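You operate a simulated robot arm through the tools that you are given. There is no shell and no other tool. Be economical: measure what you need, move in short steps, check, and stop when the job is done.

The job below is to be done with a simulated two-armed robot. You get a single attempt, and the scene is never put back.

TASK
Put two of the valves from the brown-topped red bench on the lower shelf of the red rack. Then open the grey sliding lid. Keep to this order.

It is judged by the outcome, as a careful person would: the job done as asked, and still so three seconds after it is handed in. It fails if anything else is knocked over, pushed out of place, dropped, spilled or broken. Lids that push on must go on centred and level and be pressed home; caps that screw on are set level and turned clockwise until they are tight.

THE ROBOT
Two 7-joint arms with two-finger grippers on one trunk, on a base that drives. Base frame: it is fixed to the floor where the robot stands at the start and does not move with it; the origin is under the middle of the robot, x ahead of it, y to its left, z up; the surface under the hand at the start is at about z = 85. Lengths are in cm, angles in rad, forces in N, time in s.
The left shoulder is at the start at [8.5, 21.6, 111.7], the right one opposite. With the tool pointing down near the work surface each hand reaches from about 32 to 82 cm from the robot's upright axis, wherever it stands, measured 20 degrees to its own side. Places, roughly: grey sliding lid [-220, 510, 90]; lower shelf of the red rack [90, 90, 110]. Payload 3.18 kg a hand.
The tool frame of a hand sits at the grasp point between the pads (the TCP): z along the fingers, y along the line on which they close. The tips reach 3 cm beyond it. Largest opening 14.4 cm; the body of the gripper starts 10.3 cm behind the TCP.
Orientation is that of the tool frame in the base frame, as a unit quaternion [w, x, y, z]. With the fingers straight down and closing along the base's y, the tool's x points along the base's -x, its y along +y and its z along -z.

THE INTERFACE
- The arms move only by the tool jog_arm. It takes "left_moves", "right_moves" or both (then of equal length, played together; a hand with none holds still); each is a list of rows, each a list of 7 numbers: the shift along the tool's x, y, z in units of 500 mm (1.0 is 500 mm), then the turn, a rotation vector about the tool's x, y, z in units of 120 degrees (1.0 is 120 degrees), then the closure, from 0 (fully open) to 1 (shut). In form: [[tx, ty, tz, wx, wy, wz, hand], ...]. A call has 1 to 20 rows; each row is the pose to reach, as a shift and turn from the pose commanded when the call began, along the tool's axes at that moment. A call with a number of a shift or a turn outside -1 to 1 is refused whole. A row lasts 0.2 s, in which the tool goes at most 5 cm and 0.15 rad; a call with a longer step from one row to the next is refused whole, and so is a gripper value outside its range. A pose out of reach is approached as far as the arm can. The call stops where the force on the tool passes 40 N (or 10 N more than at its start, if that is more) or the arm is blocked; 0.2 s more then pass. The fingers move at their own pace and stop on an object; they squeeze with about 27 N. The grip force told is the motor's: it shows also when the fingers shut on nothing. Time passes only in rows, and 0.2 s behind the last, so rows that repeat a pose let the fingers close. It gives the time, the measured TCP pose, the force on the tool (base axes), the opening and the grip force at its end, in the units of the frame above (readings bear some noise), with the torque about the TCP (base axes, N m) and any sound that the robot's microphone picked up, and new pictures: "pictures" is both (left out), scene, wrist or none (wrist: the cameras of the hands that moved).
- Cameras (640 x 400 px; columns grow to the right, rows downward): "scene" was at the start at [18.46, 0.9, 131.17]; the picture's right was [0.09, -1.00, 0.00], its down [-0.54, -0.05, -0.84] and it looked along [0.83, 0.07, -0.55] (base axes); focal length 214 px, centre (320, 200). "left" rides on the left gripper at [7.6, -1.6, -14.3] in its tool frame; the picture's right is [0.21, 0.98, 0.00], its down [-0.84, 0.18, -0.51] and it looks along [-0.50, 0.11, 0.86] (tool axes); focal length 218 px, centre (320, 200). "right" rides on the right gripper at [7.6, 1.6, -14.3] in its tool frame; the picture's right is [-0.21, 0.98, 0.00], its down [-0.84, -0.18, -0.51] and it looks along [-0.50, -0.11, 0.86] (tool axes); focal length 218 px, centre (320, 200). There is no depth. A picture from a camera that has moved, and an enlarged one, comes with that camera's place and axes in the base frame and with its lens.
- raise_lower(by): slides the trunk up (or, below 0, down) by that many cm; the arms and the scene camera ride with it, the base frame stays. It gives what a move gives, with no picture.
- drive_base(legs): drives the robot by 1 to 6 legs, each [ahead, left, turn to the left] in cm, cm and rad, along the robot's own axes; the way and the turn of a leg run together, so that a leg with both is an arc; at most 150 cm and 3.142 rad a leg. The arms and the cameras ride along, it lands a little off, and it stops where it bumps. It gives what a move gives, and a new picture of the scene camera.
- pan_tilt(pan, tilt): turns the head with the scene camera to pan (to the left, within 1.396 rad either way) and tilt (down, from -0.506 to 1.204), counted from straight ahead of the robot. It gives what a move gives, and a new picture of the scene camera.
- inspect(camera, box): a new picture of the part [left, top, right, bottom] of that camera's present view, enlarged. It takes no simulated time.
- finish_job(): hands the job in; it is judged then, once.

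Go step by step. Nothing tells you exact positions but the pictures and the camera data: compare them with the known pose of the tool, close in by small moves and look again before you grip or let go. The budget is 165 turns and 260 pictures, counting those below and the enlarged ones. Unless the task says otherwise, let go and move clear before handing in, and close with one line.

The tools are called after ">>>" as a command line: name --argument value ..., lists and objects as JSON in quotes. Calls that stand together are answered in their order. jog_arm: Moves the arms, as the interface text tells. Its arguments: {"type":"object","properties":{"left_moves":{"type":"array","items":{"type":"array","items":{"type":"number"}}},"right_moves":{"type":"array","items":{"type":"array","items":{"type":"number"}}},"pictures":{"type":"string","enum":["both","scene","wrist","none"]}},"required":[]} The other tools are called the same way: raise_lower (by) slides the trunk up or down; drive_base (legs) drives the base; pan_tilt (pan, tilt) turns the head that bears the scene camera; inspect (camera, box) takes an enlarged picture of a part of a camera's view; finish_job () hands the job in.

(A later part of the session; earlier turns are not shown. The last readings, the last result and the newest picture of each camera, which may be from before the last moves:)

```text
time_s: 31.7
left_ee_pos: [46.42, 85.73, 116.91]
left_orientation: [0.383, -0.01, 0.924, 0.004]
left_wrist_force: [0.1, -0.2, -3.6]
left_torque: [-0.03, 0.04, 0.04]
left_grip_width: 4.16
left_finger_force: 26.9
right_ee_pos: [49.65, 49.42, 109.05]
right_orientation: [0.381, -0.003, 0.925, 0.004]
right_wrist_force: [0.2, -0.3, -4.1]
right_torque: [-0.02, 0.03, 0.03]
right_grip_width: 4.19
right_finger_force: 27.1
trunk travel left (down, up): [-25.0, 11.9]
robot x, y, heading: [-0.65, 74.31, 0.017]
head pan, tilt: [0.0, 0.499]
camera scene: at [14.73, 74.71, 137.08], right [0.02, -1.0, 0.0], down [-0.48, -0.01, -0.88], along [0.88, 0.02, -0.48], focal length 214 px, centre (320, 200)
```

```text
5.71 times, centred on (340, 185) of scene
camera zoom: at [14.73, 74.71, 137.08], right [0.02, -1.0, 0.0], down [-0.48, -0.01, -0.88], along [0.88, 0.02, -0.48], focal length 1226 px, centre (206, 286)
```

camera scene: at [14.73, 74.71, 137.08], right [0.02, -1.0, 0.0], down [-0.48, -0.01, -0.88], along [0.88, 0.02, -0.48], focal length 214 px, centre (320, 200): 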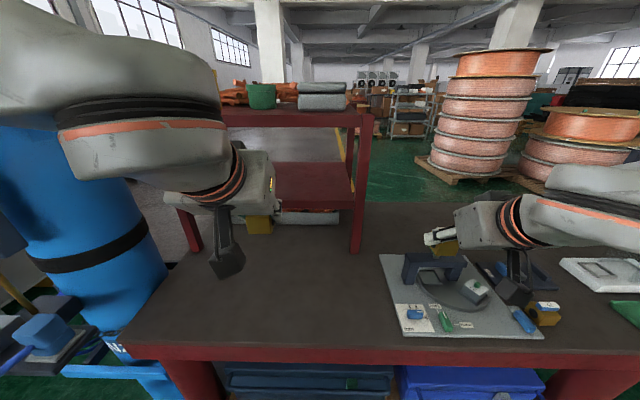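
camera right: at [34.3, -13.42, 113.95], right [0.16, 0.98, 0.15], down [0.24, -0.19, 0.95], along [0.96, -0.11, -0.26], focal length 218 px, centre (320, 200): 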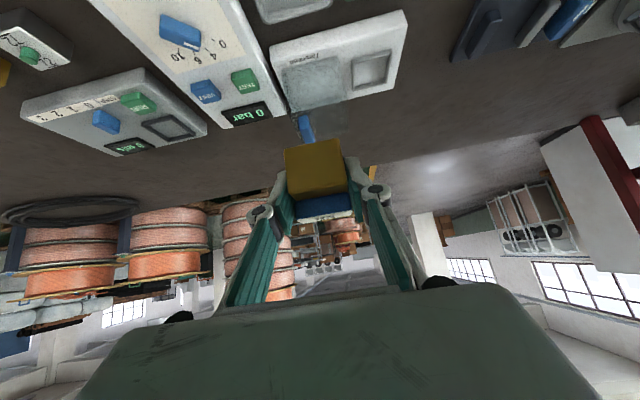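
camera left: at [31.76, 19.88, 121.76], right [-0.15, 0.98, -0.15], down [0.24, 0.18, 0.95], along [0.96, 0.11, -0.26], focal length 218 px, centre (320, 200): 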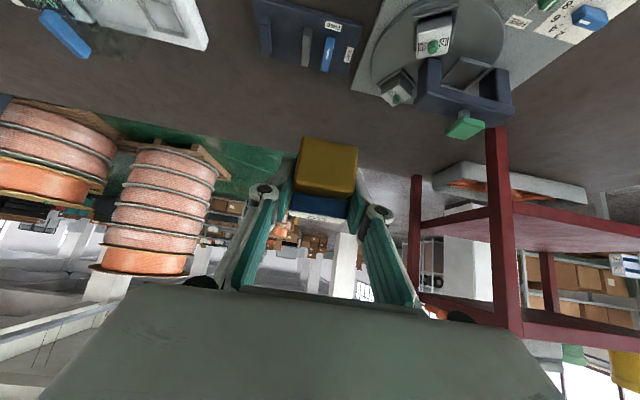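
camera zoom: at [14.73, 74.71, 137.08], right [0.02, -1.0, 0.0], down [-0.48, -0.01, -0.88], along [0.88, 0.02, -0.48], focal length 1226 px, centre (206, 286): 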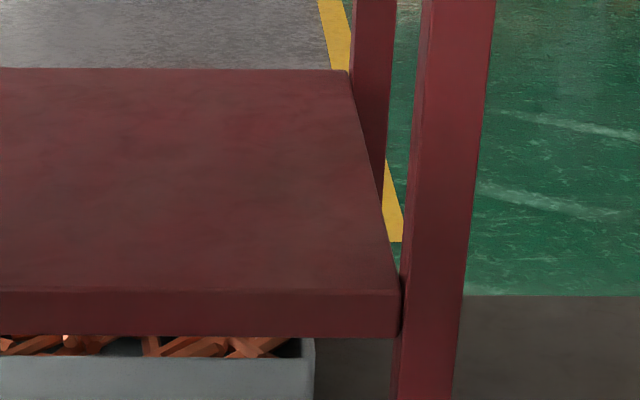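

The shelf top is z≈105.6, and the front edge is x≈72. I'll move the left hand in front of the rack at shelf height first.

>>> jog_arm --left_moves '[[-0.027, 0.035, 0.07, 0, 0, 0, 1], [-0.053, 0.07, 0.139, 0, 0, 0, 1], [-0.08, 0.105, 0.209, 0, 0, 0, 1], [-0.106, 0.14, 0.278, 0, 0, 0, 1]]' --pictures "both"

```text
time_s: 32.7
left_ee_pos: [60.04, 93.12, 110.7]
left_orientation: [0.382, -0.01, 0.924, 0.003]
left_wrist_force: [0.3, 0.9, -3.4]
left_torque: [-0.03, 0.05, -0.02]
left_grip_width: 4.17
left_finger_force: 26.9
right_ee_pos: [49.84, 49.48, 109.1]
right_orientation: [0.38, -0.004, 0.925, 0.004]
right_wrist_force: [-0.7, 0.4, -3.3]
right_torque: [-0.01, 0.05, 0.0]
right_grip_width: 4.18
right_finger_force: 26.6
trunk travel left (down, up): [-25.0, 11.9]
robot x, y, heading: [-0.49, 74.34, 0.018]
head pan, tilt: [0.0, 0.499]
camera scene: at [14.83, 74.77, 137.06], right [0.02, -1.0, 0.0], down [-0.48, -0.01, -0.88], along [0.88, 0.02, -0.48], focal length 214 px, centre (320, 200)
camera left: at [44.62, 91.19, 115.59], right [-0.17, 0.97, -0.15], down [0.24, 0.19, 0.95], along [0.96, 0.13, -0.26], focal length 218 px, centre (320, 200)
```

scene: 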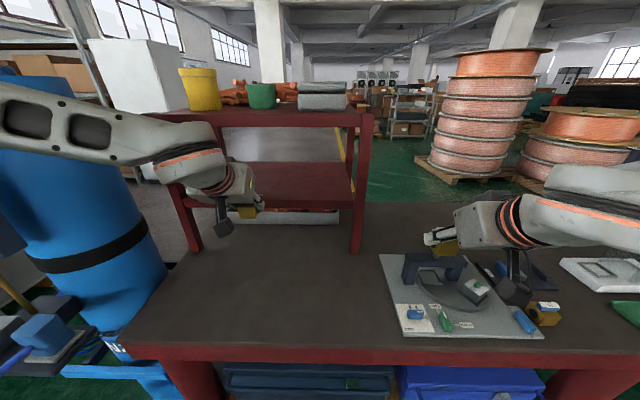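
left: 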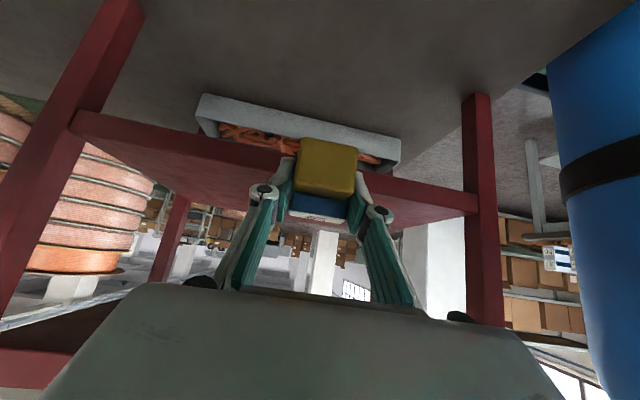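

>>> inspect --camera "left" --box '[60, 90, 300, 240]'

>>> inspect --camera "scene" --box '[180, 130, 300, 250]'

```text
2.67 times, centred on (180, 165) of left
camera zoom: at [44.62, 91.19, 115.59], right [-0.17, 0.97, -0.15], down [0.24, 0.19, 0.95], along [0.96, 0.13, -0.26], focal length 582 px, centre (693, 293)
```

zoom: 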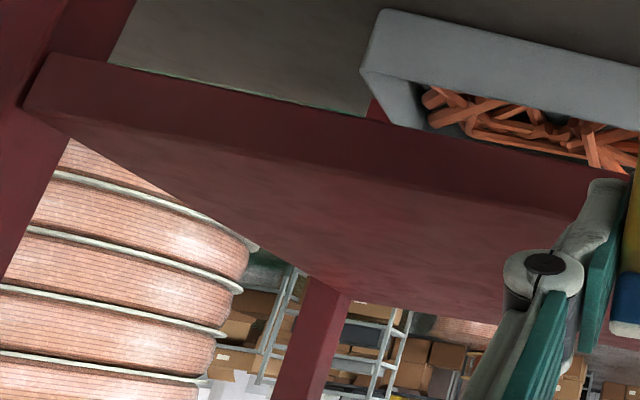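

```text
3.33 times, centred on (240, 190) of scene
camera zoom: at [14.83, 74.77, 137.06], right [0.02, -1.0, 0.0], down [-0.48, -0.01, -0.88], along [0.88, 0.02, -0.48], focal length 715 px, centre (587, 233)
```

zoom: 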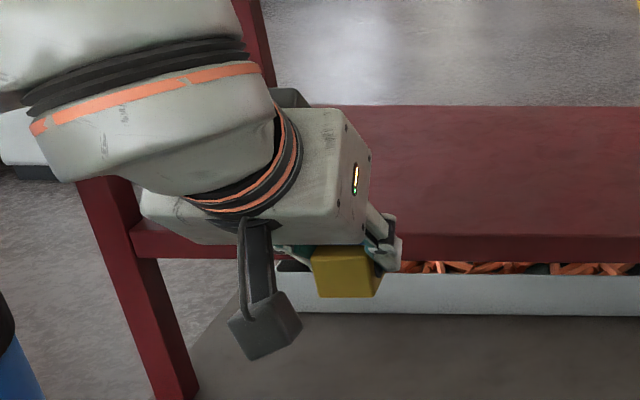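

>>> jog_arm --left_moves '[[-0.062, -0.002, 0.062, 0, 0, 0, 1], [-0.124, -0.004, 0.124, 0, 0, 0, 1], [-0.186, -0.005, 0.186, 0, 0, 0, 1], [-0.248, -0.007, 0.248, 0, 0, 0, 1]]' --pictures "both"

>>> inspect --camera "scene" --box '[180, 100, 340, 220]'

```text
time_s: 33.7
left_ee_pos: [77.27, 92.97, 110.68]
left_orientation: [0.38, -0.009, 0.925, 0.002]
left_wrist_force: [0.1, 0.4, -3.5]
left_torque: [0.0, 0.03, 0.02]
left_grip_width: 4.17
left_finger_force: 27.0
right_ee_pos: [49.78, 49.41, 109.07]
right_orientation: [0.38, -0.004, 0.925, 0.005]
right_wrist_force: [-0.6, 0.3, -3.6]
right_torque: [0.0, 0.04, -0.02]
right_grip_width: 4.17
right_finger_force: 26.6
trunk travel left (down, up): [-25.0, 11.9]
robot x, y, heading: [-0.89, 74.37, 0.017]
head pan, tilt: [0.0, 0.499]
camera scene: at [14.84, 74.66, 137.06], right [0.02, -1.0, 0.0], down [-0.48, -0.01, -0.88], along [0.88, 0.02, -0.48], focal length 214 px, centre (320, 200)
camera left: at [61.89, 91.14, 115.54], right [-0.17, 0.97, -0.15], down [0.24, 0.19, 0.95], along [0.96, 0.13, -0.26], focal length 218 px, centre (320, 200)
```

scene: 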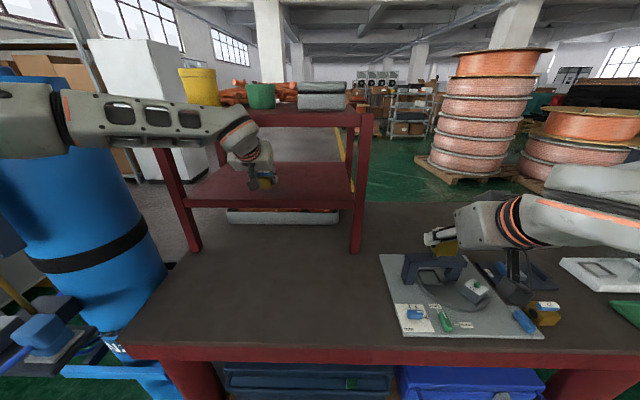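
left: 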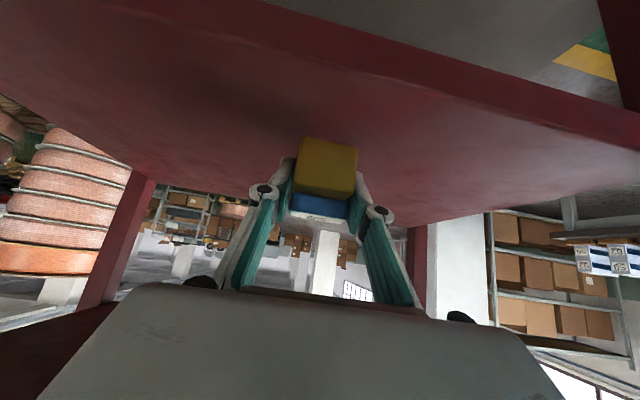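

```text
3.33 times, centred on (260, 160) of scene
camera zoom: at [14.84, 74.66, 137.06], right [0.02, -1.0, 0.0], down [-0.48, -0.01, -0.88], along [0.88, 0.02, -0.48], focal length 715 px, centre (520, 333)
```

zoom: 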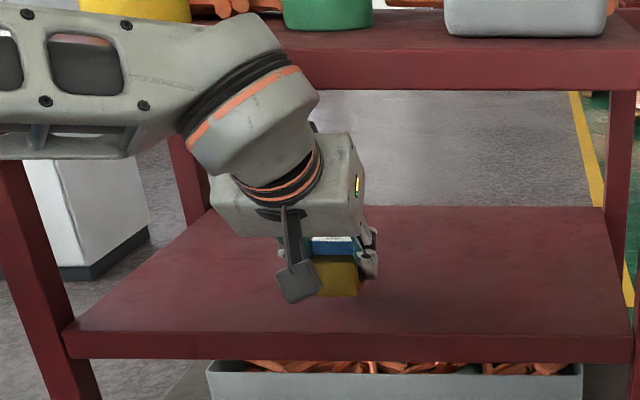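

Inside the shelf and clear. Lowering gently.

>>> jog_arm --left_moves '[[0.008, 0, 0.008, 0, 0, 0, 1], [0.015, 0, 0.015, 0, 0, 0, 1], [0.019, 0, 0.019, 0, 0, 0, 1]]' --pictures "wrist"

```text
time_s: 34.5
left_ee_pos: [77.44, 93.02, 109.41]
left_orientation: [0.382, -0.01, 0.924, 0.003]
left_wrist_force: [-0.3, 0.3, -3.3]
left_torque: [0.06, 0.06, 0.0]
left_grip_width: 4.15
left_finger_force: 26.6
right_ee_pos: [49.66, 49.47, 109.17]
right_orientation: [0.38, -0.003, 0.925, 0.005]
right_wrist_force: [-0.6, 0.2, -3.9]
right_torque: [0.03, 0.02, -0.04]
right_grip_width: 4.18
right_finger_force: 26.8
trunk travel left (down, up): [-25.0, 11.9]
robot x, y, heading: [-0.51, 74.12, 0.014]
head pan, tilt: [0.0, 0.499]
camera left: at [61.86, 91.09, 114.28], right [-0.17, 0.97, -0.15], down [0.23, 0.19, 0.95], along [0.96, 0.13, -0.26], focal length 218 px, centre (320, 200)
```

left: 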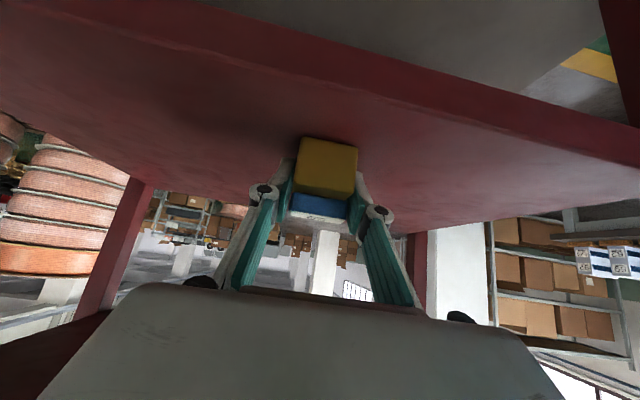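

>>> jog_arm --left_moves '[[0.003, 0, 0.003, 0, 0, 0, 1], [0.005, 0, 0.005, 0, 0, 0, 1]]' --pictures "none"

```text
time_s: 35.1
left_ee_pos: [77.2, 92.99, 109.33]
left_orientation: [0.384, -0.01, 0.923, 0.003]
left_wrist_force: [-1.9, 2.1, 9.8]
left_torque: [0.28, 0.35, 0.0]
left_grip_width: 4.16
left_finger_force: 26.9
right_ee_pos: [49.54, 49.4, 109.25]
right_orientation: [0.381, -0.004, 0.925, 0.005]
right_wrist_force: [0.4, -0.8, -4.4]
right_torque: [-0.03, -0.01, 0.0]
right_grip_width: 4.17
right_finger_force: 26.8
trunk travel left (down, up): [-25.0, 11.9]
robot x, y, heading: [-0.9, 73.96, 0.019]
head pan, tilt: [0.0, 0.499]
```

Contact made. Releasing.

>>> jog_arm --left_moves '[[0, 0, 0, 0, 0, 0, 0.7], [0, 0, 0, 0, 0, 0, 0.6], [0, 0, 0, 0, 0, 0, 0.5]]' --pictures "wrist"

```text
time_s: 35.9
left_ee_pos: [77.41, 93.11, 109.1]
left_orientation: [0.382, -0.01, 0.924, 0.003]
left_wrist_force: [-0.6, 0.4, -0.1]
left_torque: [-0.03, 0.01, -0.02]
left_grip_width: 7.2
left_finger_force: 0.1
right_ee_pos: [49.69, 49.49, 109.09]
right_orientation: [0.38, -0.003, 0.925, 0.005]
right_wrist_force: [0.3, 0.3, -4.3]
right_torque: [-0.01, -0.01, -0.02]
right_grip_width: 4.16
right_finger_force: 27.1
trunk travel left (down, up): [-25.0, 11.9]
robot x, y, heading: [-0.78, 74.47, 0.021]
head pan, tilt: [0.0, 0.499]
camera left: at [61.91, 91.09, 113.93], right [-0.17, 0.97, -0.15], down [0.23, 0.19, 0.95], along [0.96, 0.13, -0.26], focal length 218 px, centre (320, 200)
```

left: 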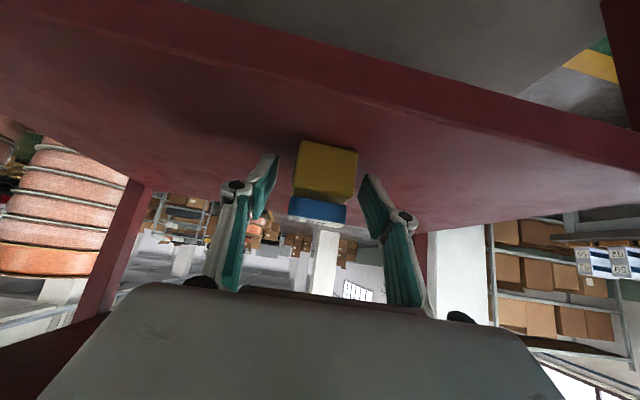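

>>> jog_arm --left_moves '[[0.055, 0.001, -0.065, 0, 0, 0, 0.5], [0.11, 0.003, -0.125, 0, 0, 0, 0.5], [0.165, 0.005, -0.185, 0, 0, 0, 0.5], [0.222, 0.006, -0.245, 0, 0, 0, 0.5], [0.27, 0.006, -0.31, 0, 0, 0, 0.5], [0.3, 0.04, -0.37, 0, 0, 0, 0.5], [0.32, 0.08, -0.42, 0, 0, 0, 0.5]]' --pictures "both"

>>> inspect --camera "scene" --box '[180, 80, 400, 220]'

```text
time_s: 37.5
left_ee_pos: [50.84, 96.64, 112.62]
left_orientation: [0.383, -0.01, 0.924, 0.003]
left_wrist_force: [0.0, 0.1, -0.4]
left_torque: [-0.01, -0.02, 0.01]
left_grip_width: 7.18
left_finger_force: 0.0
right_ee_pos: [49.47, 49.6, 109.13]
right_orientation: [0.381, -0.003, 0.924, 0.004]
right_wrist_force: [-1.1, 0.3, -4.0]
right_torque: [-0.04, 0.03, -0.01]
right_grip_width: 4.13
right_finger_force: 27.1
trunk travel left (down, up): [-25.0, 11.9]
robot x, y, heading: [-0.53, 74.02, 0.018]
head pan, tilt: [0.0, 0.499]
camera scene: at [14.62, 74.76, 137.1], right [0.02, -1.0, 0.0], down [-0.48, -0.01, -0.88], along [0.88, 0.02, -0.48], focal length 214 px, centre (320, 200)
camera left: at [35.37, 94.68, 117.55], right [-0.17, 0.97, -0.15], down [0.23, 0.19, 0.95], along [0.96, 0.13, -0.26], focal length 218 px, centre (320, 200)
```

scene: 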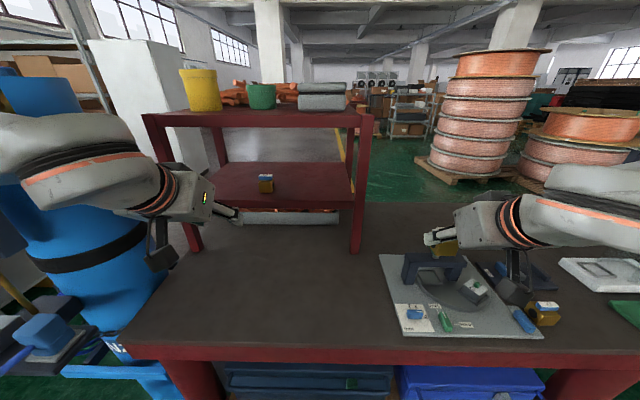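
left: 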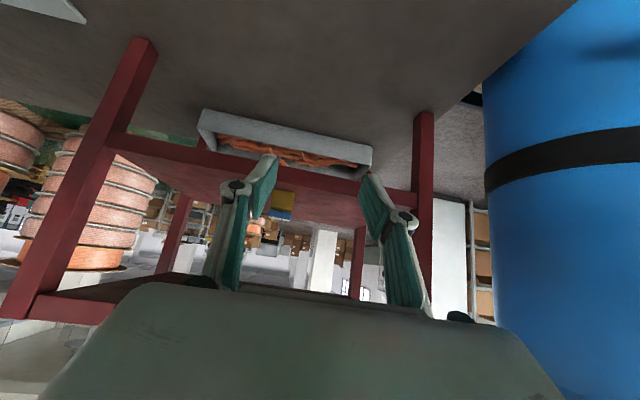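

```text
2.86 times, centred on (290, 150) of scene
camera zoom: at [14.62, 74.76, 137.1], right [0.02, -1.0, 0.0], down [-0.48, -0.01, -0.88], along [0.88, 0.02, -0.48], focal length 613 px, centre (406, 343)
```

zoom: 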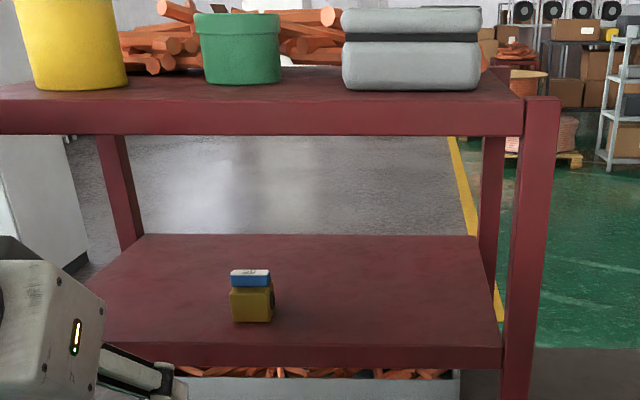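

Valve 56 stands on the shelf. Now I'll bring the right hand with valve 95 in front of the rack.

>>> jog_arm --right_moves '[[-0.025, 0.075, 0.017, 0, 0, 0, 1], [-0.05, 0.15, 0.034, 0, 0, 0, 1], [-0.074, 0.225, 0.051, 0, 0, 0, 1], [-0.099, 0.3, 0.068, 0, 0, 0, 1], [-0.124, 0.375, 0.085, 0, 0, 0, 1], [-0.149, 0.45, 0.102, 0, 0, 0, 1], [-0.173, 0.524, 0.118, 0, 0, 0, 1]]' --pictures "both"

```text
time_s: 39.1
left_ee_pos: [50.87, 96.63, 112.7]
left_orientation: [0.382, -0.011, 0.924, 0.003]
left_wrist_force: [-0.2, 1.2, 0.2]
left_torque: [0.01, 0.0, -0.01]
left_grip_width: 7.19
left_finger_force: 0.1
right_ee_pos: [59.72, 75.7, 110.9]
right_orientation: [0.38, -0.004, 0.925, 0.005]
right_wrist_force: [-0.8, -0.4, -4.3]
right_torque: [-0.01, 0.01, -0.04]
right_grip_width: 4.19
right_finger_force: 27.3
trunk travel left (down, up): [-25.0, 11.9]
robot x, y, heading: [-0.54, 74.38, 0.018]
head pan, tilt: [0.0, 0.499]
camera scene: at [14.72, 74.84, 137.08], right [0.02, -1.0, 0.0], down [-0.48, -0.01, -0.88], along [0.88, 0.02, -0.48], focal length 214 px, centre (320, 200)
camera right: at [44.29, 77.2, 115.76], right [0.14, 0.98, 0.15], down [0.24, -0.18, 0.95], along [0.96, -0.1, -0.26], focal length 218 px, centre (320, 200)
```

scene: 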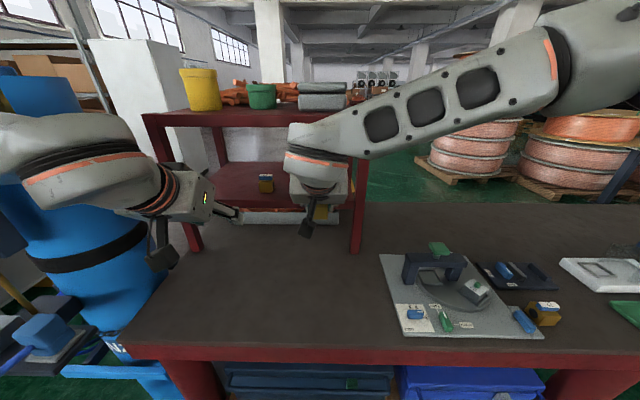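
right: 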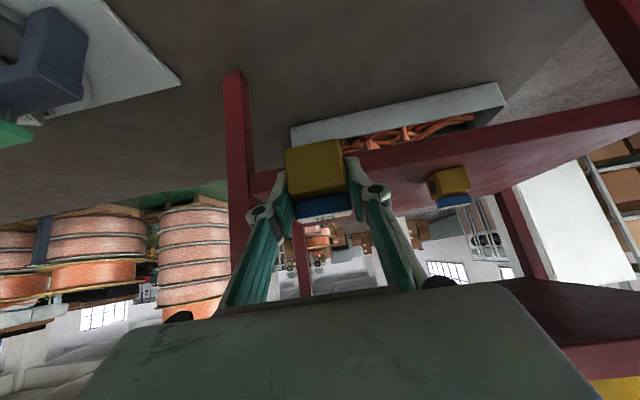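

>>> jog_arm --right_moves '[[-0.062, 0.002, 0.062, 0, 0, 0, 1], [-0.123, 0.004, 0.124, 0, 0, 0, 1], [-0.185, 0.006, 0.187, 0, 0, 0, 1], [-0.246, 0.008, 0.249, 0, 0, 0, 1]]' --pictures "both"

>>> inspect --camera "scene" --box '[220, 90, 400, 220]'

```text
time_s: 40.1
left_ee_pos: [51.12, 96.49, 112.65]
left_orientation: [0.382, -0.01, 0.924, 0.003]
left_wrist_force: [-0.5, 0.6, -0.7]
left_torque: [-0.01, -0.01, -0.04]
left_grip_width: 7.21
left_finger_force: 0.2
right_ee_pos: [77.18, 76.29, 110.71]
right_orientation: [0.38, -0.004, 0.925, 0.004]
right_wrist_force: [1.2, 0.1, -3.0]
right_torque: [0.0, 0.03, -0.01]
right_grip_width: 4.16
right_finger_force: 26.8
trunk travel left (down, up): [-25.0, 11.9]
robot x, y, heading: [-0.52, 74.02, 0.022]
head pan, tilt: [0.0, 0.499]
camera scene: at [14.83, 74.74, 137.05], right [0.02, -1.0, 0.0], down [-0.48, -0.01, -0.88], along [0.88, 0.02, -0.48], focal length 214 px, centre (320, 200)
camera right: at [61.79, 77.75, 115.64], right [0.14, 0.98, 0.15], down [0.25, -0.18, 0.95], along [0.96, -0.1, -0.27], focal length 218 px, centre (320, 200)
```

scene: 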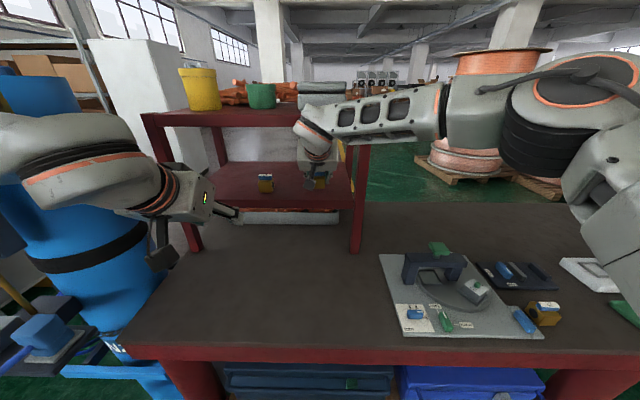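
right: 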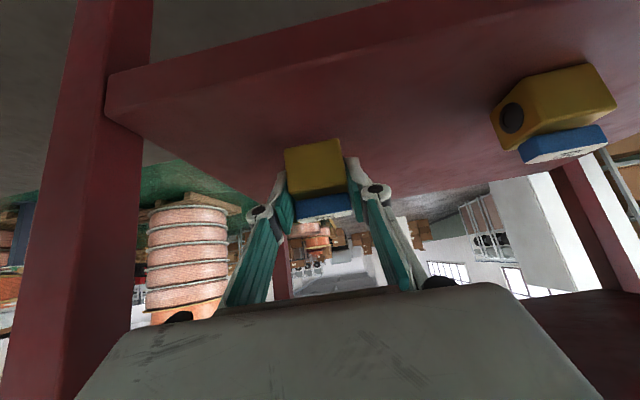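

```text
3.08 times, centred on (310, 155) of scene
camera zoom: at [14.83, 74.74, 137.05], right [0.02, -1.0, 0.0], down [-0.48, -0.01, -0.88], along [0.88, 0.02, -0.48], focal length 660 px, centre (351, 338)
```

zoom: 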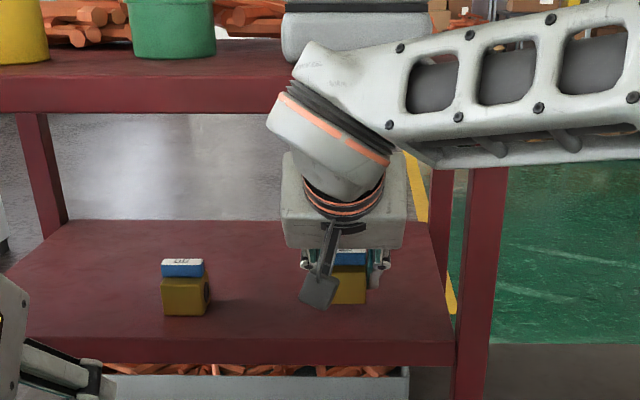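

>>> jog_arm --right_moves '[[0.008, 0, 0.008, 0, 0, 0, 1], [0.015, 0, 0.015, 0, 0, 0, 1], [0.019, 0, 0.019, 0, 0, 0, 1]]' --pictures "none"

>>> jog_arm --right_moves '[[0.002, 0, 0.002, 0, 0, 0, 1], [0.004, 0, 0.004, 0, 0, 0, 1]]' --pictures "none"

```text
time_s: 40.9
left_ee_pos: [50.92, 96.66, 112.65]
left_orientation: [0.382, -0.009, 0.924, 0.003]
left_wrist_force: [-0.4, 0.3, -0.5]
left_torque: [0.01, 0.0, -0.01]
left_grip_width: 7.2
left_finger_force: 0.0
right_ee_pos: [77.3, 76.33, 109.52]
right_orientation: [0.38, -0.004, 0.925, 0.003]
right_wrist_force: [0.9, -0.1, -2.6]
right_torque: [-0.05, 0.0, 0.02]
right_grip_width: 4.16
right_finger_force: 26.4
trunk travel left (down, up): [-25.0, 11.9]
robot x, y, heading: [-0.62, 74.14, 0.019]
head pan, tilt: [0.0, 0.499]
```

```text
time_s: 41.5
left_ee_pos: [50.99, 96.53, 112.58]
left_orientation: [0.383, -0.01, 0.924, 0.004]
left_wrist_force: [0.5, 0.4, -0.4]
left_torque: [0.0, 0.04, -0.01]
left_grip_width: 7.19
left_finger_force: 0.0
right_ee_pos: [77.06, 76.37, 109.55]
right_orientation: [0.381, -0.003, 0.925, 0.004]
right_wrist_force: [-0.4, 0.4, -0.3]
right_torque: [-0.03, 0.02, -0.01]
right_grip_width: 4.16
right_finger_force: 27.0
trunk travel left (down, up): [-25.0, 11.9]
robot x, y, heading: [-0.19, 74.44, 0.019]
head pan, tilt: [0.0, 0.499]
```

Contact is just starting (the force went from −4 to −0.3 N). I'll nudge it a touch more, then open.

>>> jog_arm --right_moves '[[0.002, 0, 0.002, 0, 0, 0, 1], [0.002, 0, 0.002, 0, 0, 0, 0.7], [0.002, 0, 0.002, 0, 0, 0, 0.6], [0.002, 0, 0.002, 0, 0, 0, 0.5], [0.002, 0, 0.002, 0, 0, 0, 0.5]]' --pictures "wrist"

```text
time_s: 42.7
left_ee_pos: [50.98, 96.55, 112.69]
left_orientation: [0.383, -0.01, 0.924, 0.004]
left_wrist_force: [-0.3, 0.1, 0.2]
left_torque: [0.01, -0.01, 0.0]
left_grip_width: 7.19
left_finger_force: 0.0
right_ee_pos: [77.17, 76.41, 109.17]
right_orientation: [0.38, -0.003, 0.925, 0.005]
right_wrist_force: [0.1, -0.1, -0.3]
right_torque: [0.02, 0.01, -0.01]
right_grip_width: 7.21
right_finger_force: 0.1
trunk travel left (down, up): [-25.0, 11.9]
robot x, y, heading: [-0.84, 74.68, 0.019]
head pan, tilt: [0.0, 0.499]
camera right: at [61.7, 77.92, 114.01], right [0.14, 0.98, 0.15], down [0.24, -0.18, 0.95], along [0.96, -0.1, -0.26], focal length 218 px, centre (320, 200)
```

right: 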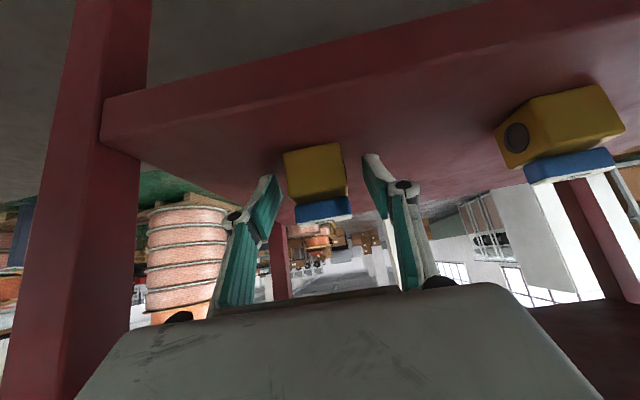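

>>> jog_arm --right_moves '[[0.055, -0.001, -0.065, 0, 0, 0, 0.5], [0.11, -0.003, -0.125, 0, 0, 0, 0.5], [0.165, -0.005, -0.185, 0, 0, 0, 0.5], [0.222, -0.006, -0.245, 0, 0, 0, 0.5], [0.27, -0.02, -0.31, 0, 0, 0, 0.5], [0.3, -0.08, -0.36, 0, 0, 0, 0.5], [0.31, -0.16, -0.4, 0, 0, 0, 0.5]]' --pictures "scene"

>>> inspect --camera "scene" --box '[180, 80, 400, 220]'

```text
time_s: 44.3
left_ee_pos: [50.89, 96.41, 112.76]
left_orientation: [0.382, -0.009, 0.924, 0.004]
left_wrist_force: [-0.1, -0.2, -0.2]
left_torque: [0.02, 0.04, 0.07]
left_grip_width: 7.19
left_finger_force: 0.0
right_ee_pos: [52.36, 67.97, 112.27]
right_orientation: [0.381, -0.003, 0.925, 0.005]
right_wrist_force: [0.3, -0.7, 0.3]
right_torque: [0.04, 0.01, 0.02]
right_grip_width: 7.21
right_finger_force: 0.0
trunk travel left (down, up): [-25.0, 11.9]
robot x, y, heading: [-0.71, 74.37, 0.025]
head pan, tilt: [0.0, 0.499]
camera scene: at [14.6, 74.54, 137.11], right [0.02, -1.0, 0.0], down [-0.48, -0.01, -0.88], along [0.88, 0.02, -0.48], focal length 214 px, centre (320, 200)
```

scene: 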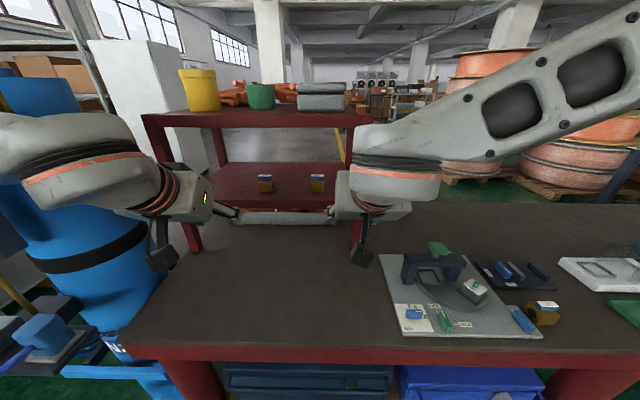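

```text
2.86 times, centred on (290, 150) of scene
camera zoom: at [14.6, 74.54, 137.11], right [0.02, -1.0, 0.0], down [-0.48, -0.01, -0.88], along [0.88, 0.02, -0.48], focal length 613 px, centre (406, 343)
```

zoom: 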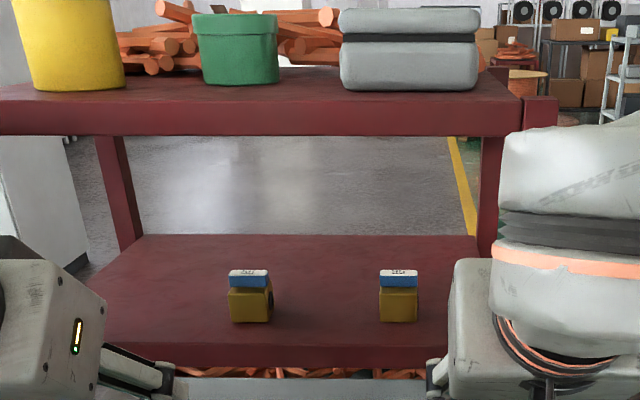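

Both valves stand on the lower shelf, so that part is done. Next I'll fold the arms in and look left for a route to the grey lid at about (−220, 510).

>>> jog_arm --left_moves '[[0.025, -0.02, -0.067, 0, 0, 0, 0.7], [0.05, -0.04, -0.134, 0, 0, 0, 0.7], [0.075, -0.06, -0.2, 0, 0, 0, 0.7], [0.099, -0.08, -0.268, 0, 0, 0, 0.7]]' --right_moves '[[0.025, -0.04, -0.067, 0, 0, 0, 0.7], [0.05, -0.08, -0.134, 0, 0, 0, 0.7], [0.075, -0.12, -0.2, 0, 0, 0, 0.7], [0.099, -0.16, -0.268, 0, 0, 0, 0.7]]' --pictures "none"

>>> pan_tilt --pan 1.39 --tilt 0.35

>>> pan_tilt --pan -1.39 --tilt 0.5

```text
time_s: 45.3
left_ee_pos: [38.18, 91.93, 119.14]
left_orientation: [0.382, -0.01, 0.924, 0.005]
left_wrist_force: [-0.5, -0.2, 0.0]
left_torque: [0.01, -0.01, 0.03]
left_grip_width: 4.33
left_finger_force: 0.0
left hand out of reach, approached as far as the arm can: row 4
right_ee_pos: [39.17, 59.82, 118.74]
right_orientation: [0.381, -0.003, 0.925, 0.004]
right_wrist_force: [-0.3, -0.2, 0.6]
right_torque: [0.04, -0.04, 0.03]
right_grip_width: 4.35
right_finger_force: 0.1
trunk travel left (down, up): [-25.0, 11.9]
robot x, y, heading: [-0.58, 74.53, 0.016]
head pan, tilt: [0.0, 0.499]
```

```text
time_s: 46.8
left_ee_pos: [38.43, 92.08, 118.97]
left_orientation: [0.381, -0.011, 0.924, 0.005]
left_wrist_force: [0.0, 0.0, 0.4]
left_torque: [-0.01, 0.0, 0.0]
left_grip_width: 4.33
left_finger_force: 0.0
right_ee_pos: [39.44, 60.01, 118.57]
right_orientation: [0.38, -0.002, 0.925, 0.004]
right_wrist_force: [-0.5, -0.2, 0.2]
right_torque: [0.0, -0.01, 0.03]
right_grip_width: 4.33
right_finger_force: 0.0
trunk travel left (down, up): [-25.0, 11.9]
robot x, y, heading: [-0.87, 74.21, 0.018]
head pan, tilt: [1.389, 0.351]
camera scene: at [7.09, 83.72, 138.46], right [0.99, -0.16, 0.0], down [-0.06, -0.34, -0.94], along [0.15, 0.93, -0.34], focal length 214 px, centre (320, 200)
```

scene: 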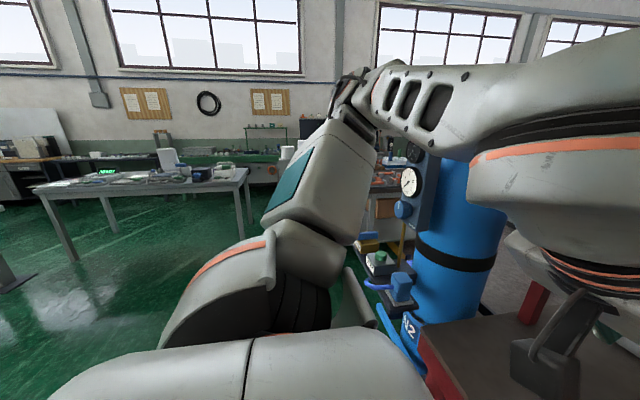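

```text
time_s: 49.2
left_ee_pos: [38.4, 92.03, 118.9]
left_orientation: [0.381, -0.011, 0.925, 0.005]
left_wrist_force: [0.0, -0.8, 1.0]
left_torque: [-0.01, -0.03, 0.01]
left_grip_width: 4.33
left_finger_force: 0.1
right_ee_pos: [39.3, 60.02, 118.58]
right_orientation: [0.379, -0.003, 0.925, 0.005]
right_wrist_force: [0.7, 0.4, -0.9]
right_torque: [-0.01, -0.01, 0.02]
right_grip_width: 4.33
right_finger_force: 0.1
trunk travel left (down, up): [-25.0, 11.9]
robot x, y, heading: [-0.61, 74.18, 0.022]
head pan, tilt: [-1.389, 0.499]
camera scene: at [7.39, 65.62, 137.09], right [-0.98, -0.2, 0.0], down [-0.1, 0.47, -0.88], along [0.18, -0.86, -0.48], focal length 214 px, centre (320, 200)
```

scene: 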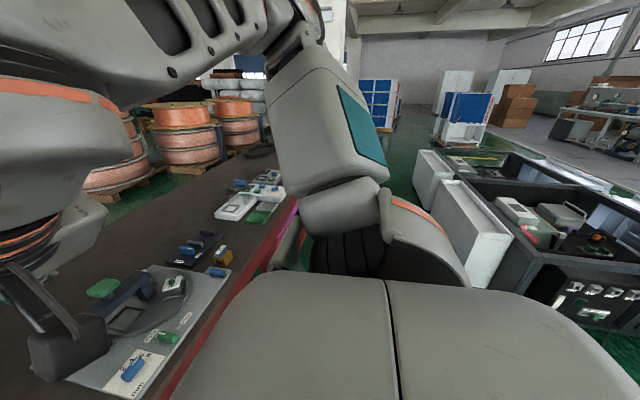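

The lid should be on the wall bench to the left, past a grey table. I'll back off a little, turn left, and look.

>>> pan_tilt --pan 0.0 --tilt 0.4

>>> drive_base --legs '[[-25, 0, 0], [0, 0, 1.55]]'

>>> pan_tilt --pan 1.1 --tilt 0.5

```text
time_s: 50.8
left_ee_pos: [38.49, 92.17, 119.02]
left_orientation: [0.381, -0.01, 0.924, 0.004]
left_wrist_force: [-1.0, -0.3, 0.4]
left_torque: [0.01, -0.02, 0.01]
left_grip_width: 4.34
left_finger_force: 0.1
right_ee_pos: [39.36, 60.09, 118.63]
right_orientation: [0.38, -0.003, 0.925, 0.005]
right_wrist_force: [-0.1, -0.9, 0.4]
right_torque: [0.0, 0.0, -0.02]
right_grip_width: 4.33
right_finger_force: 0.1
trunk travel left (down, up): [-25.0, 11.9]
robot x, y, heading: [-0.43, 74.51, 0.024]
head pan, tilt: [0.0, 0.4]
camera scene: at [14.84, 74.7, 138.0], right [0.02, -1.0, 0.0], down [-0.39, -0.01, -0.92], along [0.92, 0.02, -0.39], focal length 214 px, centre (320, 200)
```

scene: 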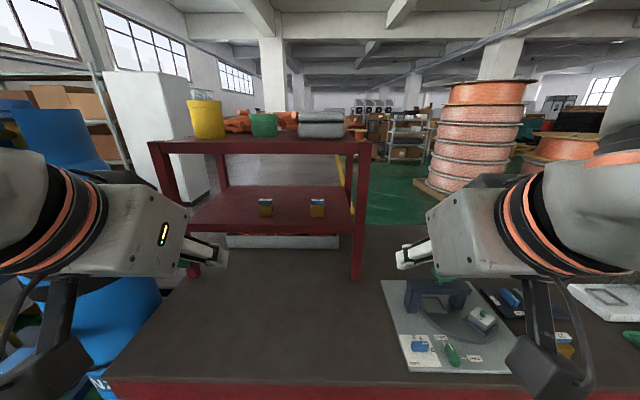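

```text
time_s: 54.0
left_ee_pos: [5.49, 102.95, 118.89]
left_orientation: [0.375, -0.155, 0.912, 0.063]
left_wrist_force: [0.0, 0.3, 0.2]
left_torque: [0.02, -0.02, -0.08]
left_grip_width: 4.34
left_finger_force: 0.0
right_ee_pos: [16.23, 72.69, 118.58]
right_orientation: [0.376, -0.148, 0.913, 0.064]
right_wrist_force: [-0.2, 0.6, -0.8]
right_torque: [-0.02, -0.02, 0.0]
right_grip_width: 4.34
right_finger_force: 0.0
trunk travel left (down, up): [-25.0, 11.9]
robot x, y, heading: [-26.16, 74.02, 0.332]
head pan, tilt: [0.0, 0.4]
stopped in leg 2: the robot was blocked; the commanded pose is now the measured one
camera scene: at [-11.62, 79.12, 138.0], right [0.33, -0.94, 0.0], down [-0.37, -0.13, -0.92], along [0.87, 0.3, -0.39], focal length 214 px, centre (320, 200)
```

scene: 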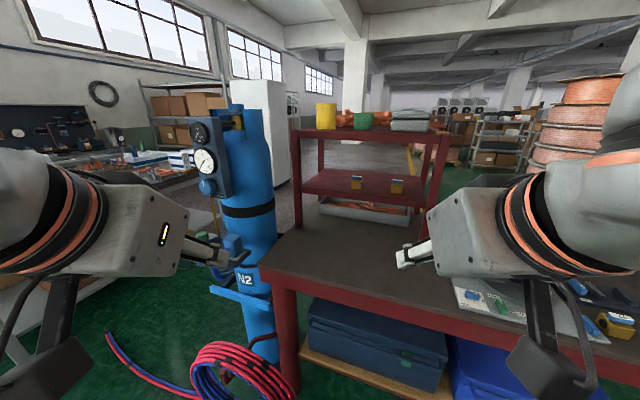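

```text
time_s: 55.3
left_ee_pos: [5.47, 102.8, 118.99]
left_orientation: [0.376, -0.154, 0.912, 0.064]
left_wrist_force: [0.6, -0.2, 0.3]
left_torque: [-0.01, 0.05, 0.03]
left_grip_width: 4.31
left_finger_force: 0.0
right_ee_pos: [16.19, 72.67, 118.64]
right_orientation: [0.375, -0.149, 0.913, 0.064]
right_wrist_force: [0.2, 0.2, -1.1]
right_torque: [0.01, -0.05, 0.01]
right_grip_width: 4.34
right_finger_force: 0.0
trunk travel left (down, up): [-25.0, 11.9]
robot x, y, heading: [-26.44, 73.65, 0.329]
head pan, tilt: [1.1, 0.499]
camera scene: at [-19.07, 84.97, 137.09], right [0.99, -0.14, 0.0], down [-0.07, -0.47, -0.88], along [0.12, 0.87, -0.48], focal length 214 px, centre (320, 200)
```

scene: 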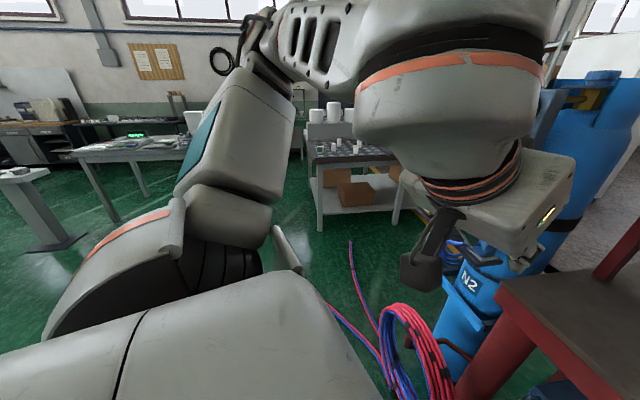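

The turn was blocked by something. I'll look to the right and behind.

>>> pan_tilt --pan -1.39 --tilt 0.75

>>> pan_tilt --pan 1.39 --tilt 0.9

```text
time_s: 57.5
left_ee_pos: [5.42, 102.79, 119.01]
left_orientation: [0.375, -0.155, 0.912, 0.064]
left_wrist_force: [0.1, 0.7, -0.7]
left_torque: [0.01, -0.03, 0.02]
left_grip_width: 4.34
left_finger_force: 0.0
right_ee_pos: [16.18, 72.55, 118.66]
right_orientation: [0.375, -0.148, 0.913, 0.065]
right_wrist_force: [0.6, 0.2, -0.1]
right_torque: [-0.01, 0.0, 0.03]
right_grip_width: 4.31
right_finger_force: 0.1
trunk travel left (down, up): [-25.0, 11.9]
robot x, y, heading: [-25.92, 73.95, 0.336]
head pan, tilt: [-1.389, 0.75]
camera scene: at [-16.23, 68.75, 134.89], right [-0.87, -0.49, 0.0], down [-0.34, 0.59, -0.73], along [0.36, -0.64, -0.68], focal length 214 px, centre (320, 200)
```

scene: 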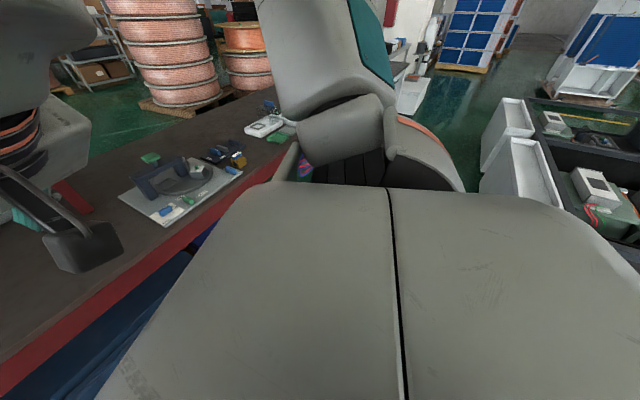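

```text
time_s: 60.0
left_ee_pos: [5.36, 102.78, 119.03]
left_orientation: [0.376, -0.155, 0.911, 0.064]
left_wrist_force: [-0.2, 0.1, -0.1]
left_torque: [0.02, 0.02, 0.0]
left_grip_width: 4.34
left_finger_force: 0.1
right_ee_pos: [16.22, 72.71, 118.59]
right_orientation: [0.376, -0.148, 0.912, 0.064]
right_wrist_force: [-0.5, -1.2, -0.1]
right_torque: [0.02, 0.0, -0.01]
right_grip_width: 4.33
right_finger_force: 0.0
trunk travel left (down, up): [-25.0, 11.9]
robot x, y, heading: [-26.35, 73.75, 0.336]
head pan, tilt: [1.389, 0.901]
camera scene: at [-21.47, 83.42, 133.7], right [0.99, 0.15, 0.0], down [0.12, -0.77, -0.62], along [-0.09, 0.61, -0.78], focal length 214 px, centre (320, 200)
```

scene: 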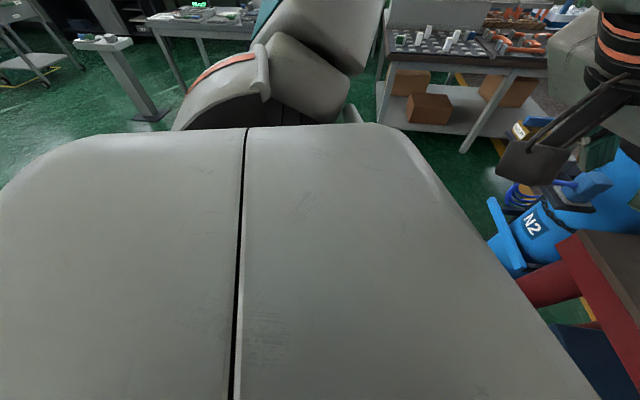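

>>> drive_base --legs '[[10, -8, 0], [0, 0, 0.3]]'

```text
time_s: 62.3
left_ee_pos: [7.52, 106.48, 118.98]
left_orientation: [0.362, -0.288, 0.878, 0.119]
left_wrist_force: [-0.2, 0.0, 0.9]
left_torque: [0.0, 0.01, 0.01]
left_grip_width: 4.32
left_finger_force: 0.0
right_ee_pos: [26.57, 80.81, 118.58]
right_orientation: [0.362, -0.283, 0.88, 0.12]
right_wrist_force: [0.1, 0.7, 0.0]
right_torque: [0.01, -0.01, 0.01]
right_grip_width: 4.31
right_finger_force: 0.0
trunk travel left (down, up): [-25.0, 11.9]
robot x, y, heading: [-14.51, 69.53, 0.635]
head pan, tilt: [1.389, 0.901]
camera scene: at [-12.52, 80.06, 133.7], right [0.9, 0.43, 0.0], down [0.34, -0.71, -0.62], along [-0.27, 0.56, -0.78], focal length 214 px, centre (320, 200)
```

scene: 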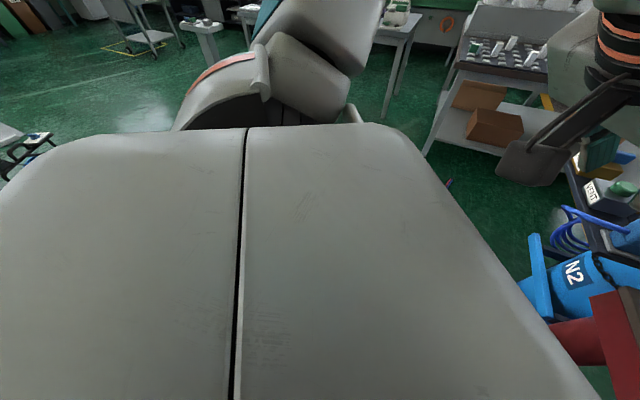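

>>> drive_base --legs '[[0, 0, 0.45]]'

```text
time_s: 64.0
left_ee_pos: [-11.02, 112.26, 118.92]
left_orientation: [0.326, -0.479, 0.791, 0.197]
left_wrist_force: [-0.9, -0.3, -0.4]
left_torque: [-0.01, -0.02, -0.02]
left_grip_width: 4.31
left_finger_force: 0.0
right_ee_pos: [17.54, 97.52, 118.65]
right_orientation: [0.325, -0.474, 0.794, 0.199]
right_wrist_force: [-0.8, -1.7, -0.8]
right_torque: [0.0, -0.01, -0.01]
right_grip_width: 4.31
right_finger_force: 0.1
trunk travel left (down, up): [-25.0, 11.9]
robot x, y, heading: [-14.34, 69.61, 1.086]
head pan, tilt: [1.389, 0.901]
camera scene: at [-17.3, 79.73, 133.7], right [0.62, 0.79, 0.0], down [0.62, -0.48, -0.62], along [-0.49, 0.38, -0.78], focal length 214 px, centre (320, 200)
```

scene: 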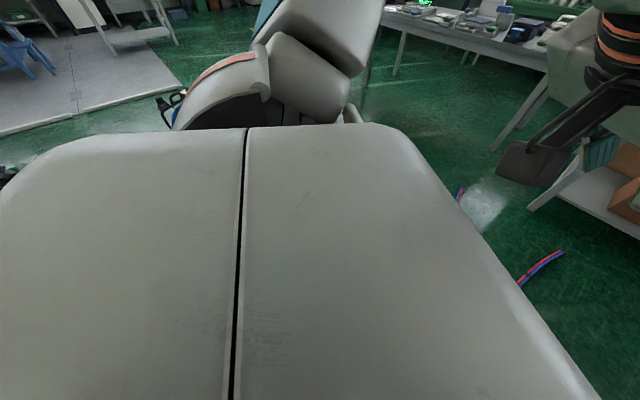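

>>> drive_base --legs '[[0, 0, 0.48]]'

>>> pan_tilt --pan 0.25 --tilt 0.5

>>> pan_tilt --pan 1.2 --tilt 0.5

```text
time_s: 65.8
left_ee_pos: [-30.87, 109.01, 119.03]
left_orientation: [0.271, -0.651, 0.657, 0.268]
left_wrist_force: [-0.1, -0.8, 0.6]
left_torque: [0.0, -0.02, 0.01]
left_grip_width: 4.33
left_finger_force: 0.0
right_ee_pos: [1.18, 108.93, 118.59]
right_orientation: [0.27, -0.646, 0.661, 0.269]
right_wrist_force: [-0.1, -0.4, 0.1]
right_torque: [-0.02, -0.01, 0.0]
right_grip_width: 4.32
right_finger_force: 0.1
trunk travel left (down, up): [-25.0, 11.9]
robot x, y, heading: [-14.21, 69.42, 1.558]
head pan, tilt: [1.389, 0.901]
camera scene: at [-21.58, 77.21, 133.7], right [0.19, 0.98, 0.0], down [0.77, -0.15, -0.62], along [-0.61, 0.12, -0.78], focal length 214 px, centre (320, 200)
```

scene: 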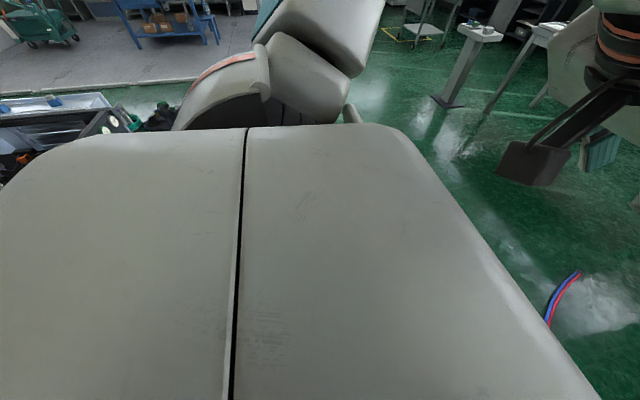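

```text
time_s: 67.2
left_ee_pos: [-30.85, 109.01, 119.07]
left_orientation: [0.271, -0.651, 0.657, 0.268]
left_wrist_force: [0.5, 0.5, -0.4]
left_torque: [-0.01, -0.01, 0.02]
left_grip_width: 4.34
left_finger_force: 0.1
right_ee_pos: [1.25, 109.03, 118.78]
right_orientation: [0.27, -0.646, 0.661, 0.269]
right_wrist_force: [-0.1, -0.5, 0.1]
right_torque: [-0.01, 0.01, 0.01]
right_grip_width: 4.34
right_finger_force: 0.1
trunk travel left (down, up): [-25.0, 11.9]
robot x, y, heading: [-13.77, 69.64, 1.561]
head pan, tilt: [0.25, 0.499]
camera scene: at [-16.3, 84.61, 137.09], right [0.97, 0.24, 0.0], down [0.11, -0.47, -0.88], along [-0.21, 0.85, -0.48], focal length 214 px, centre (320, 200)
```

scene: 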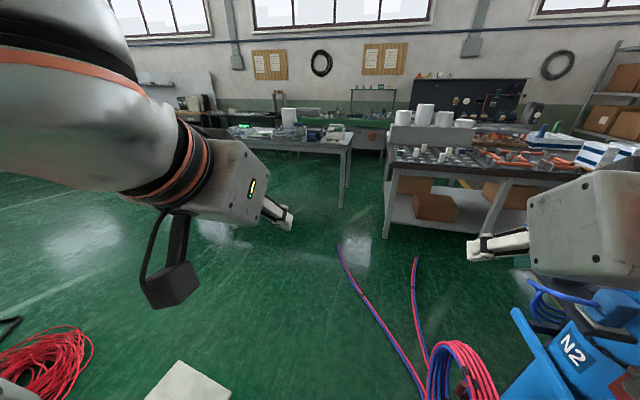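

```text
time_s: 68.4
left_ee_pos: [-30.81, 109.07, 118.91]
left_orientation: [0.271, -0.651, 0.656, 0.269]
left_wrist_force: [0.0, 0.5, -0.3]
left_torque: [0.01, 0.01, -0.02]
left_grip_width: 4.31
left_finger_force: 0.1
right_ee_pos: [1.19, 109.06, 118.72]
right_orientation: [0.27, -0.647, 0.661, 0.269]
right_wrist_force: [-0.4, -0.6, 0.3]
right_torque: [-0.01, 0.02, -0.02]
right_grip_width: 4.32
right_finger_force: 0.1
trunk travel left (down, up): [-25.0, 11.9]
robot x, y, heading: [-14.57, 69.58, 1.558]
head pan, tilt: [1.201, 0.499]
camera scene: at [-22.58, 79.16, 137.09], right [0.37, 0.93, 0.0], down [0.44, -0.18, -0.88], along [-0.81, 0.33, -0.48], focal length 214 px, centre (320, 200)
```

scene: 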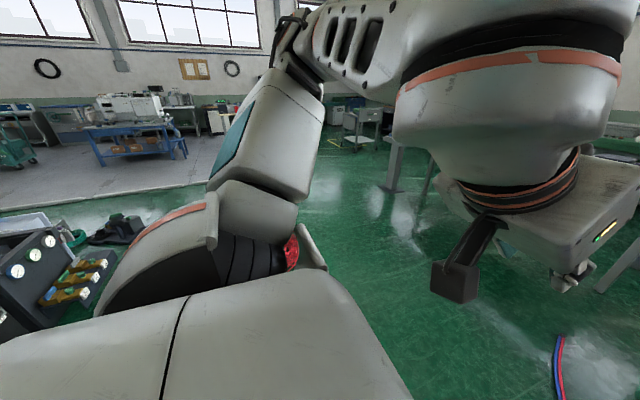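

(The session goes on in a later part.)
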